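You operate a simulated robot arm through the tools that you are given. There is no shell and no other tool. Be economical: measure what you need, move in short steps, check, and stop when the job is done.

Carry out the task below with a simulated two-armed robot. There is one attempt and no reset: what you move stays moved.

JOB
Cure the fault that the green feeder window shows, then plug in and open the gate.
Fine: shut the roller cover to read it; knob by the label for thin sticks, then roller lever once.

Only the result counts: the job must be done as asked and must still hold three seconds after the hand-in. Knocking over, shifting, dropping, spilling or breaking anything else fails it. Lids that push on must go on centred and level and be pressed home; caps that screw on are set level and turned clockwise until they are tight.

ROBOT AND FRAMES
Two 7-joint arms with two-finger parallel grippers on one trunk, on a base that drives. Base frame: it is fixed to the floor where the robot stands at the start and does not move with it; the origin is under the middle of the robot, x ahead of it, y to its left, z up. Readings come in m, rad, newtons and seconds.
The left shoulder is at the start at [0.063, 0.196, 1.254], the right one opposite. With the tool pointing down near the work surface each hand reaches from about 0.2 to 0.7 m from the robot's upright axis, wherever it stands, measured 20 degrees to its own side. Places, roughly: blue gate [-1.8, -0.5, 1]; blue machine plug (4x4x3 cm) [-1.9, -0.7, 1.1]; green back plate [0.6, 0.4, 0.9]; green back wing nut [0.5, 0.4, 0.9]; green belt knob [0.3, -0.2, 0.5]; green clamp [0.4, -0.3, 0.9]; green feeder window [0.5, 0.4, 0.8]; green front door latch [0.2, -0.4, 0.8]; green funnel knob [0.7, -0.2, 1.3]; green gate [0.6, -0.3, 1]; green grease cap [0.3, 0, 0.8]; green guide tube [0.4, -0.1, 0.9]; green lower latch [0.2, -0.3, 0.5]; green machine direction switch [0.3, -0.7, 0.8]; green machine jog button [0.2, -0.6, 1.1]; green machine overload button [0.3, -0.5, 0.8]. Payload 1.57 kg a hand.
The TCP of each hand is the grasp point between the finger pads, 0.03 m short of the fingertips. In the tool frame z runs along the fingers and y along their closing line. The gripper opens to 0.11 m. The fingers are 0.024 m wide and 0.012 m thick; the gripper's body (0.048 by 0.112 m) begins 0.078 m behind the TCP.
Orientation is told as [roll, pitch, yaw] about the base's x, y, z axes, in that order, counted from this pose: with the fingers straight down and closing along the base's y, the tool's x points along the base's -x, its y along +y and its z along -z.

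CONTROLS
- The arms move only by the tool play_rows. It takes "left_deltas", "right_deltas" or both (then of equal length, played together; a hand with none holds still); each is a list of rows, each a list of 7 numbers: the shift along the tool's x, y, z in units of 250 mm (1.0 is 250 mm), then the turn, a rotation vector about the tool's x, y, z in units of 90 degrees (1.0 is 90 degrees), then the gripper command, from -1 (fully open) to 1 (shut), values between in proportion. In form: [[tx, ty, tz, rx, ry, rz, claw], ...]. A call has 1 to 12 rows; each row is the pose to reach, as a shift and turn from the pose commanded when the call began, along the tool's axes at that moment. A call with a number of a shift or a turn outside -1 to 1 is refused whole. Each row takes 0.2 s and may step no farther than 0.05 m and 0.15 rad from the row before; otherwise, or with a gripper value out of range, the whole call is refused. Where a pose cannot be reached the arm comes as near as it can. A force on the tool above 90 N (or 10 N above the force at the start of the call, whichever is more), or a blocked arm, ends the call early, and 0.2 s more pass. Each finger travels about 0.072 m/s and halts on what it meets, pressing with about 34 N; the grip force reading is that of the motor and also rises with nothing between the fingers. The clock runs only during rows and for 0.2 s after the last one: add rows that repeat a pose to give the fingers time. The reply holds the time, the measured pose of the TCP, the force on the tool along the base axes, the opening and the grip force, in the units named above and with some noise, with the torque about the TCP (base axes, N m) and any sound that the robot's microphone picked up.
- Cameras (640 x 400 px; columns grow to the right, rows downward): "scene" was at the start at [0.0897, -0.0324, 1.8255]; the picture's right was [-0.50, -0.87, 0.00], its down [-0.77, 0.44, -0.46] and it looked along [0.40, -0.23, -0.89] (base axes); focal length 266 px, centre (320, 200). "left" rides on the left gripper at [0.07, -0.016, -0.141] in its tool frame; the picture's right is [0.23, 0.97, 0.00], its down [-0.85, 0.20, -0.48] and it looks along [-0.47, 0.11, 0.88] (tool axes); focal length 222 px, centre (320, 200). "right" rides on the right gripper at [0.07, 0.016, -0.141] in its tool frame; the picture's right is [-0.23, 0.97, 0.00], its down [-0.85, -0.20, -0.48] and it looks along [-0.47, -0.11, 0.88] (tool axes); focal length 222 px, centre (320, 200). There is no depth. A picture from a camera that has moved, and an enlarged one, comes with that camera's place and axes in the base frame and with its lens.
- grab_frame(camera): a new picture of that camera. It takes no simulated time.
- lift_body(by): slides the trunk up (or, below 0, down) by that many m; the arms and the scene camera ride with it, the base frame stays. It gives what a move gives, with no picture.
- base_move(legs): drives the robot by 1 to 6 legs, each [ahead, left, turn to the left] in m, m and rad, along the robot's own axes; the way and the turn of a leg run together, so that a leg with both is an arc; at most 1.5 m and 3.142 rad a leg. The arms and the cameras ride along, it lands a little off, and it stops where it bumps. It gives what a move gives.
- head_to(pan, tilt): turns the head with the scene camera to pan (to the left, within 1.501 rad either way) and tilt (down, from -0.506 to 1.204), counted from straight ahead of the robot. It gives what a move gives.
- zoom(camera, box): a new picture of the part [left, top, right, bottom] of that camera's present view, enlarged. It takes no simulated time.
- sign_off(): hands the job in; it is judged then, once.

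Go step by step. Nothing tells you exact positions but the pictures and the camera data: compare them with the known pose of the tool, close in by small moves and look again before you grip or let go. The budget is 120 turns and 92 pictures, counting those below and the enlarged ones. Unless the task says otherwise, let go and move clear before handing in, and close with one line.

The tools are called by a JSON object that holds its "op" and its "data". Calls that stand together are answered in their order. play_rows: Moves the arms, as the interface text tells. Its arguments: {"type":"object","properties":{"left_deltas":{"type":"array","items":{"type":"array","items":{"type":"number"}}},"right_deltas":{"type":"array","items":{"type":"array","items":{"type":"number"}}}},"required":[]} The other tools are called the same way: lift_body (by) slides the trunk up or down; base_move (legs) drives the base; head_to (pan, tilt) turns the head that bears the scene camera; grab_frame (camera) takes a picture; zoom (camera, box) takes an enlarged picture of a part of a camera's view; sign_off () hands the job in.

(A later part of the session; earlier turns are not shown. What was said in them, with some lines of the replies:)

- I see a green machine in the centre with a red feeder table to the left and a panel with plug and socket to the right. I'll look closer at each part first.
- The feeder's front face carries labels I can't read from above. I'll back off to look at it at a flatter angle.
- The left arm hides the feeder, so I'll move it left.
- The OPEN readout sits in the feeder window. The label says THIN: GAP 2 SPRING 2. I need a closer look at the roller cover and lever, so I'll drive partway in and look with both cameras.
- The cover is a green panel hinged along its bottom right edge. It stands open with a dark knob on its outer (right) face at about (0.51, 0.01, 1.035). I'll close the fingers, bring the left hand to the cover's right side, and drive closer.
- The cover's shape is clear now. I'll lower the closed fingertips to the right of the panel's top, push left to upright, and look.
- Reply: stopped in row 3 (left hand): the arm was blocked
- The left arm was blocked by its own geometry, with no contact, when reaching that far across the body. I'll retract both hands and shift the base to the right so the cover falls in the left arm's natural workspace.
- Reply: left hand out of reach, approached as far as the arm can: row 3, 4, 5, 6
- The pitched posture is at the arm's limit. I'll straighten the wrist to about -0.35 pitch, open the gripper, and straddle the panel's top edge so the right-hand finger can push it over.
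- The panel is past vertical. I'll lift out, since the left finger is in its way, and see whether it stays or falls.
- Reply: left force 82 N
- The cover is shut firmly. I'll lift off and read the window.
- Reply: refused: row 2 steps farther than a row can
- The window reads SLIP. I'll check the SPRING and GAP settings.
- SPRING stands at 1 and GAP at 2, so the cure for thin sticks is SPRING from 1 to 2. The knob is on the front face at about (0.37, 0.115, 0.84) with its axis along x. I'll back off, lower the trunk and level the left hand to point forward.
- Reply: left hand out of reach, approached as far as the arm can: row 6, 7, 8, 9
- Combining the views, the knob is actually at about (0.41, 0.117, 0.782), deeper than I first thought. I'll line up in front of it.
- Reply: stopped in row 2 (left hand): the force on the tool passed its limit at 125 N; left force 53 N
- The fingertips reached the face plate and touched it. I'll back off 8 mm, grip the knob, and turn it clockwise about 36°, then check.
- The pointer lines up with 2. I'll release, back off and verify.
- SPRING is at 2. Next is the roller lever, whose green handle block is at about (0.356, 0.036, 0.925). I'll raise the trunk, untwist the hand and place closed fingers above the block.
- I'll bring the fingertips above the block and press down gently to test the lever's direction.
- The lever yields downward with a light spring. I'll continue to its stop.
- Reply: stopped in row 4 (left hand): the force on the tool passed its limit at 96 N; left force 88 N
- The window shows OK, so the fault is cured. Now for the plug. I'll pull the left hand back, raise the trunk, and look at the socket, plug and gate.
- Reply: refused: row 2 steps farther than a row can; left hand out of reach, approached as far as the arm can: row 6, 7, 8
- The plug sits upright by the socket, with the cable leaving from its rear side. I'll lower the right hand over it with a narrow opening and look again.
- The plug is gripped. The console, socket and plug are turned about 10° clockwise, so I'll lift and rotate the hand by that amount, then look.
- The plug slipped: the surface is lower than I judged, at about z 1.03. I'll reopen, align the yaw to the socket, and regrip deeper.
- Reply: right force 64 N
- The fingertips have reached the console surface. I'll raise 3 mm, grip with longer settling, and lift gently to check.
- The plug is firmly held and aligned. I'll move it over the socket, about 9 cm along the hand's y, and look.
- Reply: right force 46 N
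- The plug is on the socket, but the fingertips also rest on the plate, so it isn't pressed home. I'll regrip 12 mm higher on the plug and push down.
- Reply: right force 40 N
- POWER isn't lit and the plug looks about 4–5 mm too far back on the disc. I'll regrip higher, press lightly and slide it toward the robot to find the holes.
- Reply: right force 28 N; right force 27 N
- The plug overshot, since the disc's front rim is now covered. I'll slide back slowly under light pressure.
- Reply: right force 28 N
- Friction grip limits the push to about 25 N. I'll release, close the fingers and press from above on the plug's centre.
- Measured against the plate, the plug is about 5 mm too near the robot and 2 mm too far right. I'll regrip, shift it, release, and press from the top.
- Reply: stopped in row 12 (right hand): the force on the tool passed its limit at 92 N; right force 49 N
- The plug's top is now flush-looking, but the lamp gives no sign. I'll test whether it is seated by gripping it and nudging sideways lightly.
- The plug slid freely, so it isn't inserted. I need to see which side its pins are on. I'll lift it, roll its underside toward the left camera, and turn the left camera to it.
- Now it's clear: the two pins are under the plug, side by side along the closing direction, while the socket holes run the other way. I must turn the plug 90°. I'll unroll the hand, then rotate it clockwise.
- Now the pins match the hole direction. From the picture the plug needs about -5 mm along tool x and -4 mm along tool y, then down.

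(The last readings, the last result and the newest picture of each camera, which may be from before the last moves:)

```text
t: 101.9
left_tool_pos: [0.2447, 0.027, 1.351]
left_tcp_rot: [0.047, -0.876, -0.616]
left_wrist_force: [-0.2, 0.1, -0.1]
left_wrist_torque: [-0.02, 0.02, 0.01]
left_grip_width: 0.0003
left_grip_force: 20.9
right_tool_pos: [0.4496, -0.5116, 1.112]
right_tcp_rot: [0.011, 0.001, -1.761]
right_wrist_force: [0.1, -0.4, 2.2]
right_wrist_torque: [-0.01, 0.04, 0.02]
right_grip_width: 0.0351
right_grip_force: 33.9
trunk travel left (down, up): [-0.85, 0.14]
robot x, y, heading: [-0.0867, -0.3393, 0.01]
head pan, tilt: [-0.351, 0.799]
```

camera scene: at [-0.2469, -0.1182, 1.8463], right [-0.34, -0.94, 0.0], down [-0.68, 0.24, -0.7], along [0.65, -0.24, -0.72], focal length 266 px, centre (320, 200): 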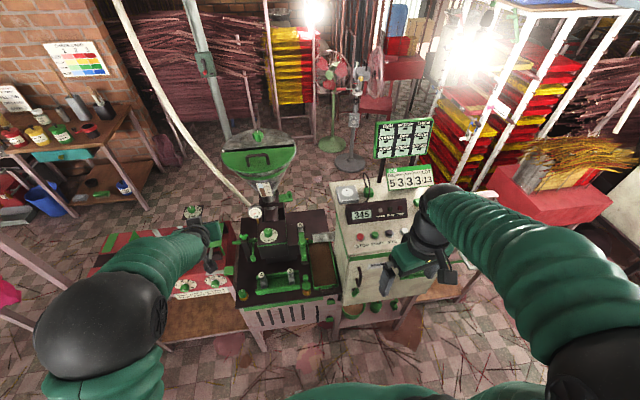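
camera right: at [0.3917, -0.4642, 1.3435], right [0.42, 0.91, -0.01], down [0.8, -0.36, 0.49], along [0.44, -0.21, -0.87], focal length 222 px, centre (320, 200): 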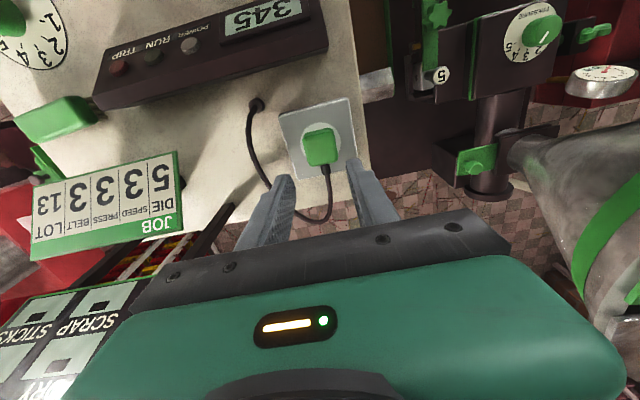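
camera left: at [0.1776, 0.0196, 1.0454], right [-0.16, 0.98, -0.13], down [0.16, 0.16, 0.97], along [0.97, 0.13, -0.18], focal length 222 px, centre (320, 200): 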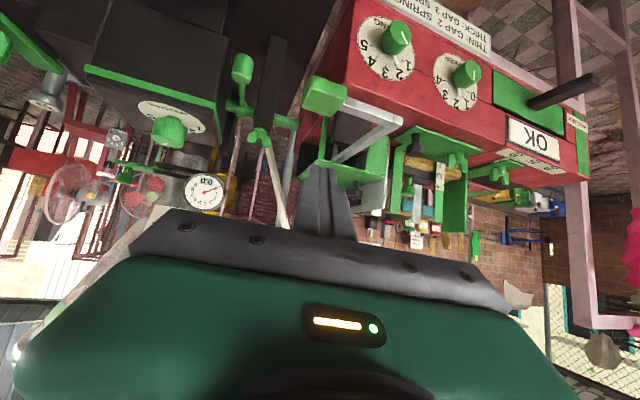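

{"op": "play_rows", "data": {"right_deltas": [[0, 0, 0.012, 0, 0, 0, 1], [0, 0, 0.024, 0, 0, 0, 1], [0, 0, 0.036, 0, 0, 0, 1]]}}

```text
t: 102.7
left_tool_pos: [0.2395, 0.027, 1.3526]
left_tcp_rot: [0.05, -0.878, -0.62]
left_wrist_force: [0.1, 0.4, -1.1]
left_wrist_torque: [0.01, -0.04, 0.02]
left_grip_width: 0.0
left_grip_force: 21.0
right_tool_pos: [0.448, -0.5088, 1.1062]
right_tcp_rot: [0.018, -0.002, -1.761]
right_wrist_force: [4.9, -5.2, 40.8]
right_wrist_torque: [0.08, 0.81, 0.13]
right_grip_width: 0.0352
right_grip_force: 33.5
trunk travel left (down, up): [-0.85, 0.14]
robot x, y, heading: [-0.0887, -0.3382, 0.008]
head pan, tilt: [-0.351, 0.799]
```

{"op": "play_rows", "data": {"right_deltas": [[0, 0, -0.026, 0, 0, 0, 1], [0.008, 0, -0.026, 0, 0, 0, 1], [0.016, 0, -0.026, 0, 0, 0, 1]]}}

```text
t: 103.5
left_tool_pos: [0.2448, 0.0269, 1.3513]
left_tcp_rot: [0.047, -0.873, -0.618]
left_wrist_force: [0.4, 0.5, 0.3]
left_wrist_torque: [-0.01, 0.03, 0.02]
left_grip_width: 0.0
left_grip_force: 21.7
right_tool_pos: [0.4498, -0.5056, 1.1063]
right_tcp_rot: [0.003, -0.002, -1.76]
right_wrist_force: [0.5, -0.2, -0.7]
right_wrist_torque: [-0.03, 0.0, 0.02]
right_grip_width: 0.0349
right_grip_force: 34.2
trunk travel left (down, up): [-0.85, 0.14]
robot x, y, heading: [-0.0891, -0.3376, 0.001]
head pan, tilt: [-0.351, 0.799]
```

Not in yet. I'll regrip 15 mm higher so the fingers stay clear of the plate, then scan lightly under pressure for the holes.

{"op": "play_rows", "data": {"right_deltas": [[0, 0, 0, 0, 0, 0, 0.2], [0, 0, 0, 0, 0, 0, 0.2], [0, 0, -0.055, 0, 0, 0, 0.2], [0, 0, -0.055, 0, 0, 0, 1], [0, 0, -0.055, 0, 0, 0, 1], [0, 0, -0.045, 0, 0, 0, 1], [-0.006, 0, -0.04, 0, 0, 0, 1], [-0.012, 0, -0.04, 0, 0, 0, 1], [-0.016, 0, -0.04, 0, 0, 0, 1]]}}

{"op": "play_rows", "data": {"right_deltas": [[-0.004, 0, 0, 0, 0, 0, 1], [-0.008, 0, 0.002, 0, 0, 0, 1], [-0.012, 0, 0.002, 0, 0, 0, 1], [-0.016, 0, 0.004, 0, 0, 0, 1]]}}

```text
t: 105.5
left_tool_pos: [0.243, 0.0304, 1.3512]
left_tcp_rot: [0.046, -0.875, -0.617]
left_wrist_force: [0.0, 0.1, -0.8]
left_wrist_torque: [0.01, 0.0, 0.01]
left_grip_width: 0.0
left_grip_force: 21.3
right_tool_pos: [0.4511, -0.5071, 1.1201]
right_tcp_rot: [0.014, -0.002, -1.761]
right_wrist_force: [5.3, 7.6, 25.4]
right_wrist_torque: [0.67, -0.11, -0.03]
right_grip_width: 0.0351
right_grip_force: 34.0
trunk travel left (down, up): [-0.85, 0.14]
robot x, y, heading: [-0.0886, -0.3364, 0.007]
head pan, tilt: [-0.351, 0.799]
```

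```text
t: 106.5
left_tool_pos: [0.2418, 0.0302, 1.3505]
left_tcp_rot: [0.046, -0.878, -0.619]
left_wrist_force: [0.4, 0.5, -0.3]
left_wrist_torque: [0.0, 0.0, -0.02]
left_grip_width: 0.0
left_grip_force: 21.4
right_tool_pos: [0.4481, -0.5118, 1.1204]
right_tcp_rot: [0.008, -0.002, -1.763]
right_wrist_force: [2.8, 8.6, 26.2]
right_wrist_torque: [0.44, -0.03, -0.04]
right_grip_width: 0.035
right_grip_force: 34.0
trunk travel left (down, up): [-0.85, 0.14]
robot x, y, heading: [-0.0888, -0.3359, 0.007]
head pan, tilt: [-0.351, 0.799]
```

{"op": "zoom", "data": {"camera": "right", "box": [230, 70, 400, 190]}}

```text
3.33 times, centred on (315, 130) of right
camera zoom: at [0.4759, -0.4455, 1.26], right [0.91, -0.41, 0.01], down [-0.36, -0.8, 0.48], along [-0.19, -0.44, -0.88], focal length 740 px, centre (337, 433)
```

zoom: 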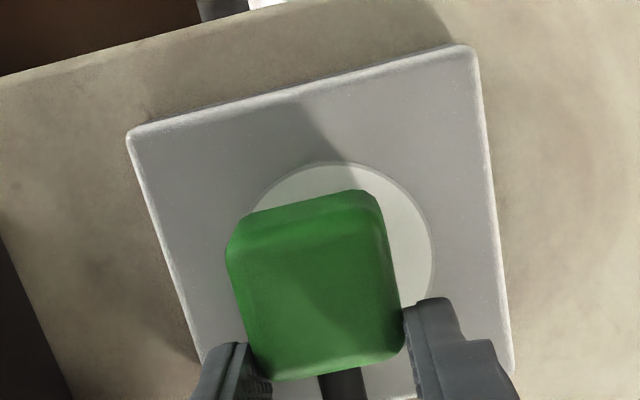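

A clear measurement: the holes are 3.6 mm off along tool y and -1.5 mm along x. I'll shift and press.

{"op": "play_rows", "data": {"right_deltas": [[0, 0, -0.02, 0, 0, 0, 1], [-0.006, 0.008, -0.02, 0, 0, 0, 1], [-0.006, 0.0144, -0.02, 0, 0, 0, 1], [-0.006, 0.0144, -0.01, 0, 0, 0, 1], [-0.006, 0.0144, 0.0, 0, 0, 0, 1], [-0.006, 0.0144, 0.01, 0, 0, 0, 1]]}}

```text
t: 107.9
left_tool_pos: [0.2407, 0.0287, 1.3542]
left_tcp_rot: [0.048, -0.88, -0.619]
left_wrist_force: [0.8, 0.5, -0.2]
left_wrist_torque: [-0.03, 0.03, 0.0]
left_grip_width: 0.0
left_grip_force: 21.2
right_tool_pos: [0.452, -0.5133, 1.1182]
right_tcp_rot: [0.015, -0.001, -1.761]
right_wrist_force: [0.9, 5.2, 27.3]
right_wrist_torque: [0.36, 0.25, 0.04]
right_grip_width: 0.0352
right_grip_force: 34.4
trunk travel left (down, up): [-0.85, 0.14]
robot x, y, heading: [-0.0889, -0.3355, 0.007]
head pan, tilt: [-0.351, 0.799]
heard: snap
```

I heard a snap, so the plug is in. I'll release it and rise clear.

{"op": "play_rows", "data": {"right_deltas": [[0, 0, 0, 0, 0, 0, 0], [0, 0, 0, 0, 0, 0, 0], [0, 0, -0.08, 0, 0, 0, 0], [0, 0, -0.2, 0, 0, 0, 0], [0, 0, -0.38, 0, 0, 0, 0], [0, 0, -0.56, 0, 0, 0, 0]]}}

{"op": "zoom", "data": {"camera": "right", "box": [0, 0, 640, 400]}}

```text
t: 109.3
left_tool_pos: [0.241, 0.0258, 1.3522]
left_tcp_rot: [0.049, -0.874, -0.621]
left_wrist_force: [0.4, -0.2, -0.2]
left_wrist_torque: [-0.04, -0.01, 0.03]
left_grip_width: 0.0
left_grip_force: 21.7
right_tool_pos: [0.4538, -0.5178, 1.2561]
right_tcp_rot: [0.011, 0.001, -1.761]
right_wrist_force: [0.2, -0.2, -0.7]
right_wrist_torque: [0.02, -0.05, -0.01]
right_grip_width: 0.0551
right_grip_force: 0.1
trunk travel left (down, up): [-0.85, 0.14]
robot x, y, heading: [-0.0872, -0.3362, 0.011]
head pan, tilt: [-0.351, 0.799]
```

```text
1.00 times, centred on (320, 200) of right (not enlarged: the box is as wide or as high as the picture)
camera zoom: at [0.4808, -0.4508, 1.3986], right [0.91, -0.41, 0.01], down [-0.36, -0.8, 0.48], along [-0.19, -0.44, -0.88], focal length 222 px, centre (320, 200)
```

zoom: 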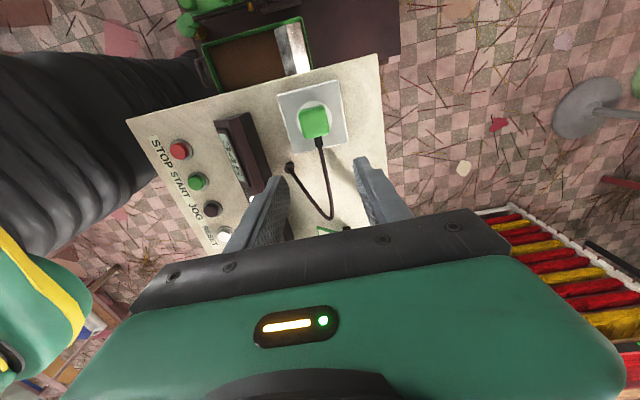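

The plug sits centred in the socket. One extra press on its top with closed fingers will make sure it is home.

{"op": "play_rows", "data": {"right_deltas": [[0.04, 0, 0.1, 0, 0, 0, 1], [0.076, 0, 0.25, 0, 0, 0, 1], [0.076, 0, 0.4, 0, 0, 0, 1], [0.076, 0, 0.46, 0, 0, 0, 1], [0.076, 0, 0.48, 0, 0, 0, 1], [0.076, 0, 0.5, 0, 0, 0, 1]]}}

```text
t: 110.7
left_tool_pos: [0.2405, 0.0282, 1.3532]
left_tcp_rot: [0.047, -0.875, -0.619]
left_wrist_force: [0.5, 0.1, 0.9]
left_wrist_torque: [0.0, 0.0, -0.02]
left_grip_width: 0.0
left_grip_force: 21.3
right_tool_pos: [0.4576, -0.4966, 1.1358]
right_tcp_rot: [0.019, -0.002, -1.761]
right_wrist_force: [7.3, -2.8, 40.3]
right_wrist_torque: [-0.01, -0.12, 0.12]
right_grip_width: 0.0002
right_grip_force: 21.1
trunk travel left (down, up): [-0.85, 0.14]
robot x, y, heading: [-0.0874, -0.3366, 0.006]
head pan, tilt: [-0.351, 0.799]
```

The plug is solid. Now I'll lift, drive 10 cm forward, and tilt the right hand so it can reach the gate peg (about (0.625, -0.29, 0.975)) from the right without touching the funnel.

{"op": "play_rows", "data": {"right_deltas": [[0, 0, -0.15, 0, 0, -0.04, 1], [0, 0, -0.3, 0, 0, -0.08, 1], [0, 0, -0.45, 0, 0, -0.121, 1], [0, 0, -0.6, 0, 0, -0.121, 1], [0, 0, -0.7, 0, 0, -0.121, 0]]}}

{"op": "base_move", "data": {"legs": [[0.11, 0.0, 0.0]]}}

{"op": "play_rows", "data": {"right_deltas": [[0, 0, 0, 0, 0.085, 0, 0], [0, 0, 0, 0, 0.17, 0, 0], [0, 0, 0, 0, 0.255, 0, 0], [0, 0, 0, 0, 0.34, 0, 0], [0, 0, 0, 0, 0.425, 0, 0], [0, 0, 0, 0, 0.51, 0, 0]]}}

```text
t: 111.9
left_tool_pos: [0.244, 0.0247, 1.3514]
left_tcp_rot: [0.049, -0.875, -0.62]
left_wrist_force: [0.2, -0.1, 0.4]
left_wrist_torque: [0.03, 0.01, -0.04]
left_grip_width: 0.0
left_grip_force: 21.2
right_tool_pos: [0.4537, -0.496, 1.3055]
right_tcp_rot: [0.007, -0.004, -1.572]
right_wrist_force: [-0.4, -0.4, 0.4]
right_wrist_torque: [-0.03, -0.04, 0.03]
right_grip_width: 0.0524
right_grip_force: 0.2
trunk travel left (down, up): [-0.85, 0.14]
robot x, y, heading: [-0.0897, -0.3369, 0.01]
head pan, tilt: [-0.351, 0.799]
```

```text
t: 112.8
left_tool_pos: [0.2678, 0.0134, 1.358]
left_tcp_rot: [0.067, -0.88, -0.647]
left_wrist_force: [-1.0, 0.3, -1.2]
left_wrist_torque: [-0.02, -0.08, 0.0]
left_grip_width: 0.0002
left_grip_force: 22.0
right_tool_pos: [0.4713, -0.5137, 1.3115]
right_tcp_rot: [0.02, 0.004, -1.583]
right_wrist_force: [-0.5, -0.6, 0.3]
right_wrist_torque: [0.01, -0.04, 0.03]
right_grip_width: 0.0552
right_grip_force: 0.1
trunk travel left (down, up): [-0.85, 0.14]
robot x, y, heading: [-0.0532, -0.337, -0.0]
head pan, tilt: [-0.351, 0.799]
stopped in leg 1: the robot was blocked; the commanded pose is now the measured one
```

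```text
t: 114.2
left_tool_pos: [0.2771, 0.0211, 1.354]
left_tcp_rot: [0.06, -0.875, -0.638]
left_wrist_force: [-0.9, 0.1, 0.6]
left_wrist_torque: [0.03, 0.02, 0.01]
left_grip_width: 0.0002
left_grip_force: 21.2
right_tool_pos: [0.4805, -0.5073, 1.3077]
right_tcp_rot: [0.02, 0.805, -1.569]
right_wrist_force: [0.2, 0.4, -0.5]
right_wrist_torque: [0.02, -0.02, 0.0]
right_grip_width: 0.055
right_grip_force: 0.0
trunk travel left (down, up): [-0.85, 0.14]
robot x, y, heading: [-0.0523, -0.3329, -0.004]
head pan, tilt: [-0.351, 0.799]
```

{"op": "base_move", "data": {"legs": [[-0.015, 0.0, 0.0]]}}

{"op": "play_rows", "data": {"right_deltas": [[-0.02, 0.17, 0.02, 0, 0, 0, 0], [-0.04, 0.34, 0.04, 0, 0, 0, 0], [-0.06, 0.5, 0.08, 0, 0, 0, 0], [-0.08, 0.62, 0.17, 0, 0, 0, 0], [-0.12, 0.62, 0.33, 0, 0, 0, 0], [-0.175, 0.62, 0.5, 0, 0, 0, 0]]}}

```text
t: 115.0
left_tool_pos: [0.2663, 0.0194, 1.3522]
left_tcp_rot: [0.054, -0.872, -0.634]
left_wrist_force: [0.0, 0.0, 0.0]
left_wrist_torque: [0.01, 0.01, -0.01]
left_grip_width: 0.0002
left_grip_force: 21.3
right_tool_pos: [0.4718, -0.5075, 1.3052]
right_tcp_rot: [0.013, 0.804, -1.575]
right_wrist_force: [0.3, -0.2, 0.3]
right_wrist_torque: [0.0, 0.01, 0.01]
right_grip_width: 0.0552
right_grip_force: 0.0
trunk travel left (down, up): [-0.85, 0.14]
robot x, y, heading: [-0.066, -0.3371, -0.002]
head pan, tilt: [-0.351, 0.799]
```

```text
t: 116.4
left_tool_pos: [0.2655, 0.0237, 1.353]
left_tcp_rot: [0.051, -0.874, -0.633]
left_wrist_force: [-0.3, -0.1, -0.8]
left_wrist_torque: [-0.01, -0.02, -0.02]
left_grip_width: 0.0
left_grip_force: 21.0
right_tool_pos: [0.6157, -0.4501, 1.1949]
right_tcp_rot: [0.012, 0.8, -1.574]
right_wrist_force: [0.2, -0.1, -0.2]
right_wrist_torque: [0.02, 0.02, -0.02]
right_grip_width: 0.0551
right_grip_force: 0.1
right hand out of reach, approached as far as the arm can: row 4, 5, 6
trunk travel left (down, up): [-0.85, 0.14]
robot x, y, heading: [-0.0686, -0.3343, -0.005]
head pan, tilt: [-0.351, 0.799]
```

{"op": "play_rows", "data": {"right_deltas": [[0.08, 0, 0.09, 0, 0, 0, 0], [0.16, 0, 0.17, 0, 0, 0, 0], [0.24, 0, 0.25, 0, 0, 0, 0]]}}

{"op": "lift_body", "data": {"by": -0.14}}

```text
t: 117.2
left_tool_pos: [0.2654, 0.0241, 1.3525]
left_tcp_rot: [0.051, -0.874, -0.634]
left_wrist_force: [0.5, -0.3, -0.1]
left_wrist_torque: [0.03, -0.02, 0.0]
left_grip_width: 0.0
left_grip_force: 21.7
right_tool_pos: [0.6179, -0.3635, 1.1965]
right_tcp_rot: [0.016, 0.799, -1.572]
right_wrist_force: [-0.3, -0.4, 0.1]
right_wrist_torque: [-0.02, -0.01, -0.01]
right_grip_width: 0.0552
right_grip_force: 0.1
trunk travel left (down, up): [-0.85, 0.14]
robot x, y, heading: [-0.0687, -0.3375, -0.005]
head pan, tilt: [-0.351, 0.799]
```

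```text
t: 118.9
left_tool_pos: [0.2633, 0.0204, 1.2143]
left_tcp_rot: [0.057, -0.875, -0.635]
left_wrist_force: [-0.2, -0.3, 1.1]
left_wrist_torque: [0.01, 0.01, 0.02]
left_grip_width: 0.0
left_grip_force: 21.3
right_tool_pos: [0.6165, -0.3655, 1.0569]
right_tcp_rot: [0.018, 0.803, -1.572]
right_wrist_force: [-0.1, -0.1, -0.8]
right_wrist_torque: [-0.04, 0.01, 0.0]
right_grip_width: 0.055
right_grip_force: 0.0
trunk travel left (down, up): [-0.71, 0.28]
robot x, y, heading: [-0.0654, -0.3343, -0.005]
head pan, tilt: [-0.351, 0.799]
```

I'm near the gate now; I'll use the last picture to locate its peg precisely.

{"op": "zoom", "data": {"camera": "right", "box": [180, 40, 460, 230]}}

```text
2.11 times, centred on (320, 135) of right
camera zoom: at [0.6302, -0.4193, 1.2066], right [0.97, -0.17, -0.15], down [-0.21, -0.94, -0.28], along [-0.09, 0.31, -0.95], focal length 468 px, centre (320, 337)
```

zoom: 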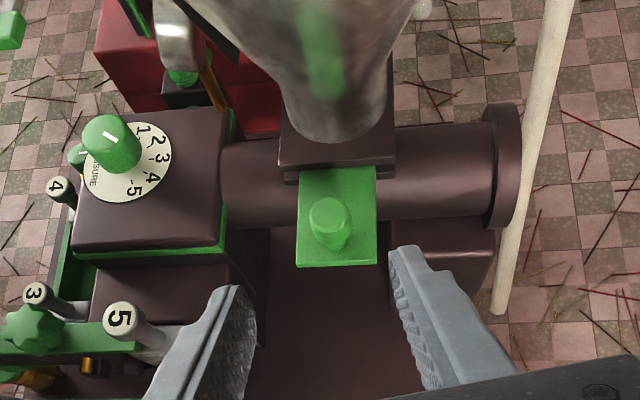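

The peg top is at about (0.626, -0.280, 0.988), and the plate slides out to the right (−y). I'll close in on the peg and grip it.

{"op": "play_rows", "data": {"right_deltas": [[0.01, 0.038, 0.12, 0, 0, 0, 0], [0.02, 0.038, 0.24, 0, 0, 0, 0], [0.028, 0.038, 0.32, 0, 0, 0, 0], [0.031, 0.038, 0.367, 0, 0, 0, 0], [0.031, 0.038, 0.367, 0, 0, 0, 1], [0.031, 0.038, 0.367, 0, 0, 0, 1], [0.031, 0.038, 0.367, 0, 0, 0, 1]]}}

```text
t: 120.5
left_tool_pos: [0.2691, 0.0194, 1.2134]
left_tcp_rot: [0.054, -0.871, -0.635]
left_wrist_force: [-0.3, 0.2, -0.6]
left_wrist_torque: [0.04, 0.03, -0.01]
left_grip_width: 0.0001
left_grip_force: 21.6
right_tool_pos: [0.625, -0.2988, 0.9995]
right_tcp_rot: [0.017, 0.804, -1.576]
right_wrist_force: [28.4, -6.2, 8.3]
right_wrist_torque: [-0.27, 0.15, -0.29]
right_grip_width: 0.0216
right_grip_force: 34.6
right hand out of reach, approached as far as the arm can: row 1, 2, 3, 4, 5, 6, 7
trunk travel left (down, up): [-0.71, 0.28]
robot x, y, heading: [-0.0669, -0.3335, -0.009]
head pan, tilt: [-0.351, 0.799]
```

I've gripped the peg, 2.2 cm wide. Now I'll pull the slide out to the right.

{"op": "play_rows", "data": {"right_deltas": [[-0.028, 0, -0.029, 0, 0, 0, 1], [-0.055, 0, -0.058, 0, 0, 0, 1], [-0.083, 0, -0.086, 0, 0, 0, 1]]}}

```text
t: 121.3
left_tool_pos: [0.2637, 0.0192, 1.2137]
left_tcp_rot: [0.056, -0.875, -0.635]
left_wrist_force: [-0.5, 0.6, 0.4]
left_wrist_torque: [0.02, 0.02, 0.0]
left_grip_width: 0.0
left_grip_force: 21.4
right_tool_pos: [0.6186, -0.3261, 0.9982]
right_tcp_rot: [0.014, 0.804, -1.572]
right_wrist_force: [16.3, -2.4, 9.9]
right_wrist_torque: [-0.05, 0.18, -0.25]
right_grip_width: 0.0217
right_grip_force: 33.9
trunk travel left (down, up): [-0.71, 0.28]
robot x, y, heading: [-0.0651, -0.338, -0.002]
head pan, tilt: [-0.351, 0.799]
```

{"op": "play_rows", "data": {"right_deltas": [[-0.028, 0, -0.029, 0, 0, 0, 1], [-0.055, 0, -0.058, 0, 0, 0, 1], [-0.083, 0, -0.086, 0, 0, 0, 1], [-0.111, 0, -0.115, 0, 0, 0, 1]]}}

```text
t: 122.3
left_tool_pos: [0.2642, 0.0308, 1.2115]
left_tcp_rot: [0.049, -0.88, -0.627]
left_wrist_force: [1.2, 0.8, 0.5]
left_wrist_torque: [-0.03, 0.0, 0.01]
left_grip_width: 0.0
left_grip_force: 21.5
right_tool_pos: [0.6155, -0.3555, 0.9977]
right_tcp_rot: [0.009, 0.795, -1.571]
right_wrist_force: [3.2, 30.1, -2.6]
right_wrist_torque: [0.29, -0.06, -0.04]
right_grip_width: 0.0212
right_grip_force: 34.7
trunk travel left (down, up): [-0.71, 0.28]
robot x, y, heading: [-0.0692, -0.3349, -0.001]
head pan, tilt: [-0.351, 0.799]
```

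The slide reached its stop after about 6 cm, with 30 N of resistance. I'll release and withdraw.

{"op": "play_rows", "data": {"right_deltas": [[0.01, 0, 0.01, 0, 0, 0, 0], [0.01, 0, 0.01, 0, 0, 0, -0.2], [0.01, 0, 0.01, 0, 0, 0, -0.2], [0.01, 0, -0.1, 0, 0, 0, -0.2], [0.01, 0, -0.25, 0, 0, 0, -0.2], [0.08, 0, -0.4, 0, 0, 0, -0.2], [0.2, 0, -0.5, 0, 0, 0, -0.2]]}}

```text
t: 123.9
left_tool_pos: [0.2625, 0.0213, 1.2141]
left_tcp_rot: [0.055, -0.877, -0.635]
left_wrist_force: [0.0, -0.3, -1.0]
left_wrist_torque: [0.05, 0.01, 0.01]
left_grip_width: 0.0
left_grip_force: 21.2
right_tool_pos: [0.6122, -0.4209, 1.1236]
right_tcp_rot: [0.018, 0.801, -1.567]
right_wrist_force: [0.2, 0.4, 0.3]
right_wrist_torque: [-0.02, -0.02, 0.02]
right_grip_width: 0.0658
right_grip_force: 0.0
trunk travel left (down, up): [-0.71, 0.28]
robot x, y, heading: [-0.0656, -0.3351, -0.004]
head pan, tilt: [-0.351, 0.799]
```

The hands are clear: the feeder showed OK, the plug snapped in, and the gate is out to its stop. I have no pictures left, so I couldn't look at the POWER lamp or the open gate. I'm handing in.

{"op": "sign_off", "data": {}}

```text
The job is handed in.
```

The job is handed in: I cured the SLIP fault by setting SPRING to 2 and pressing the roller lever once (the window then read OK), snapped the plug in, and pulled the gate out to its stop; the last two were judged by sound and force only.
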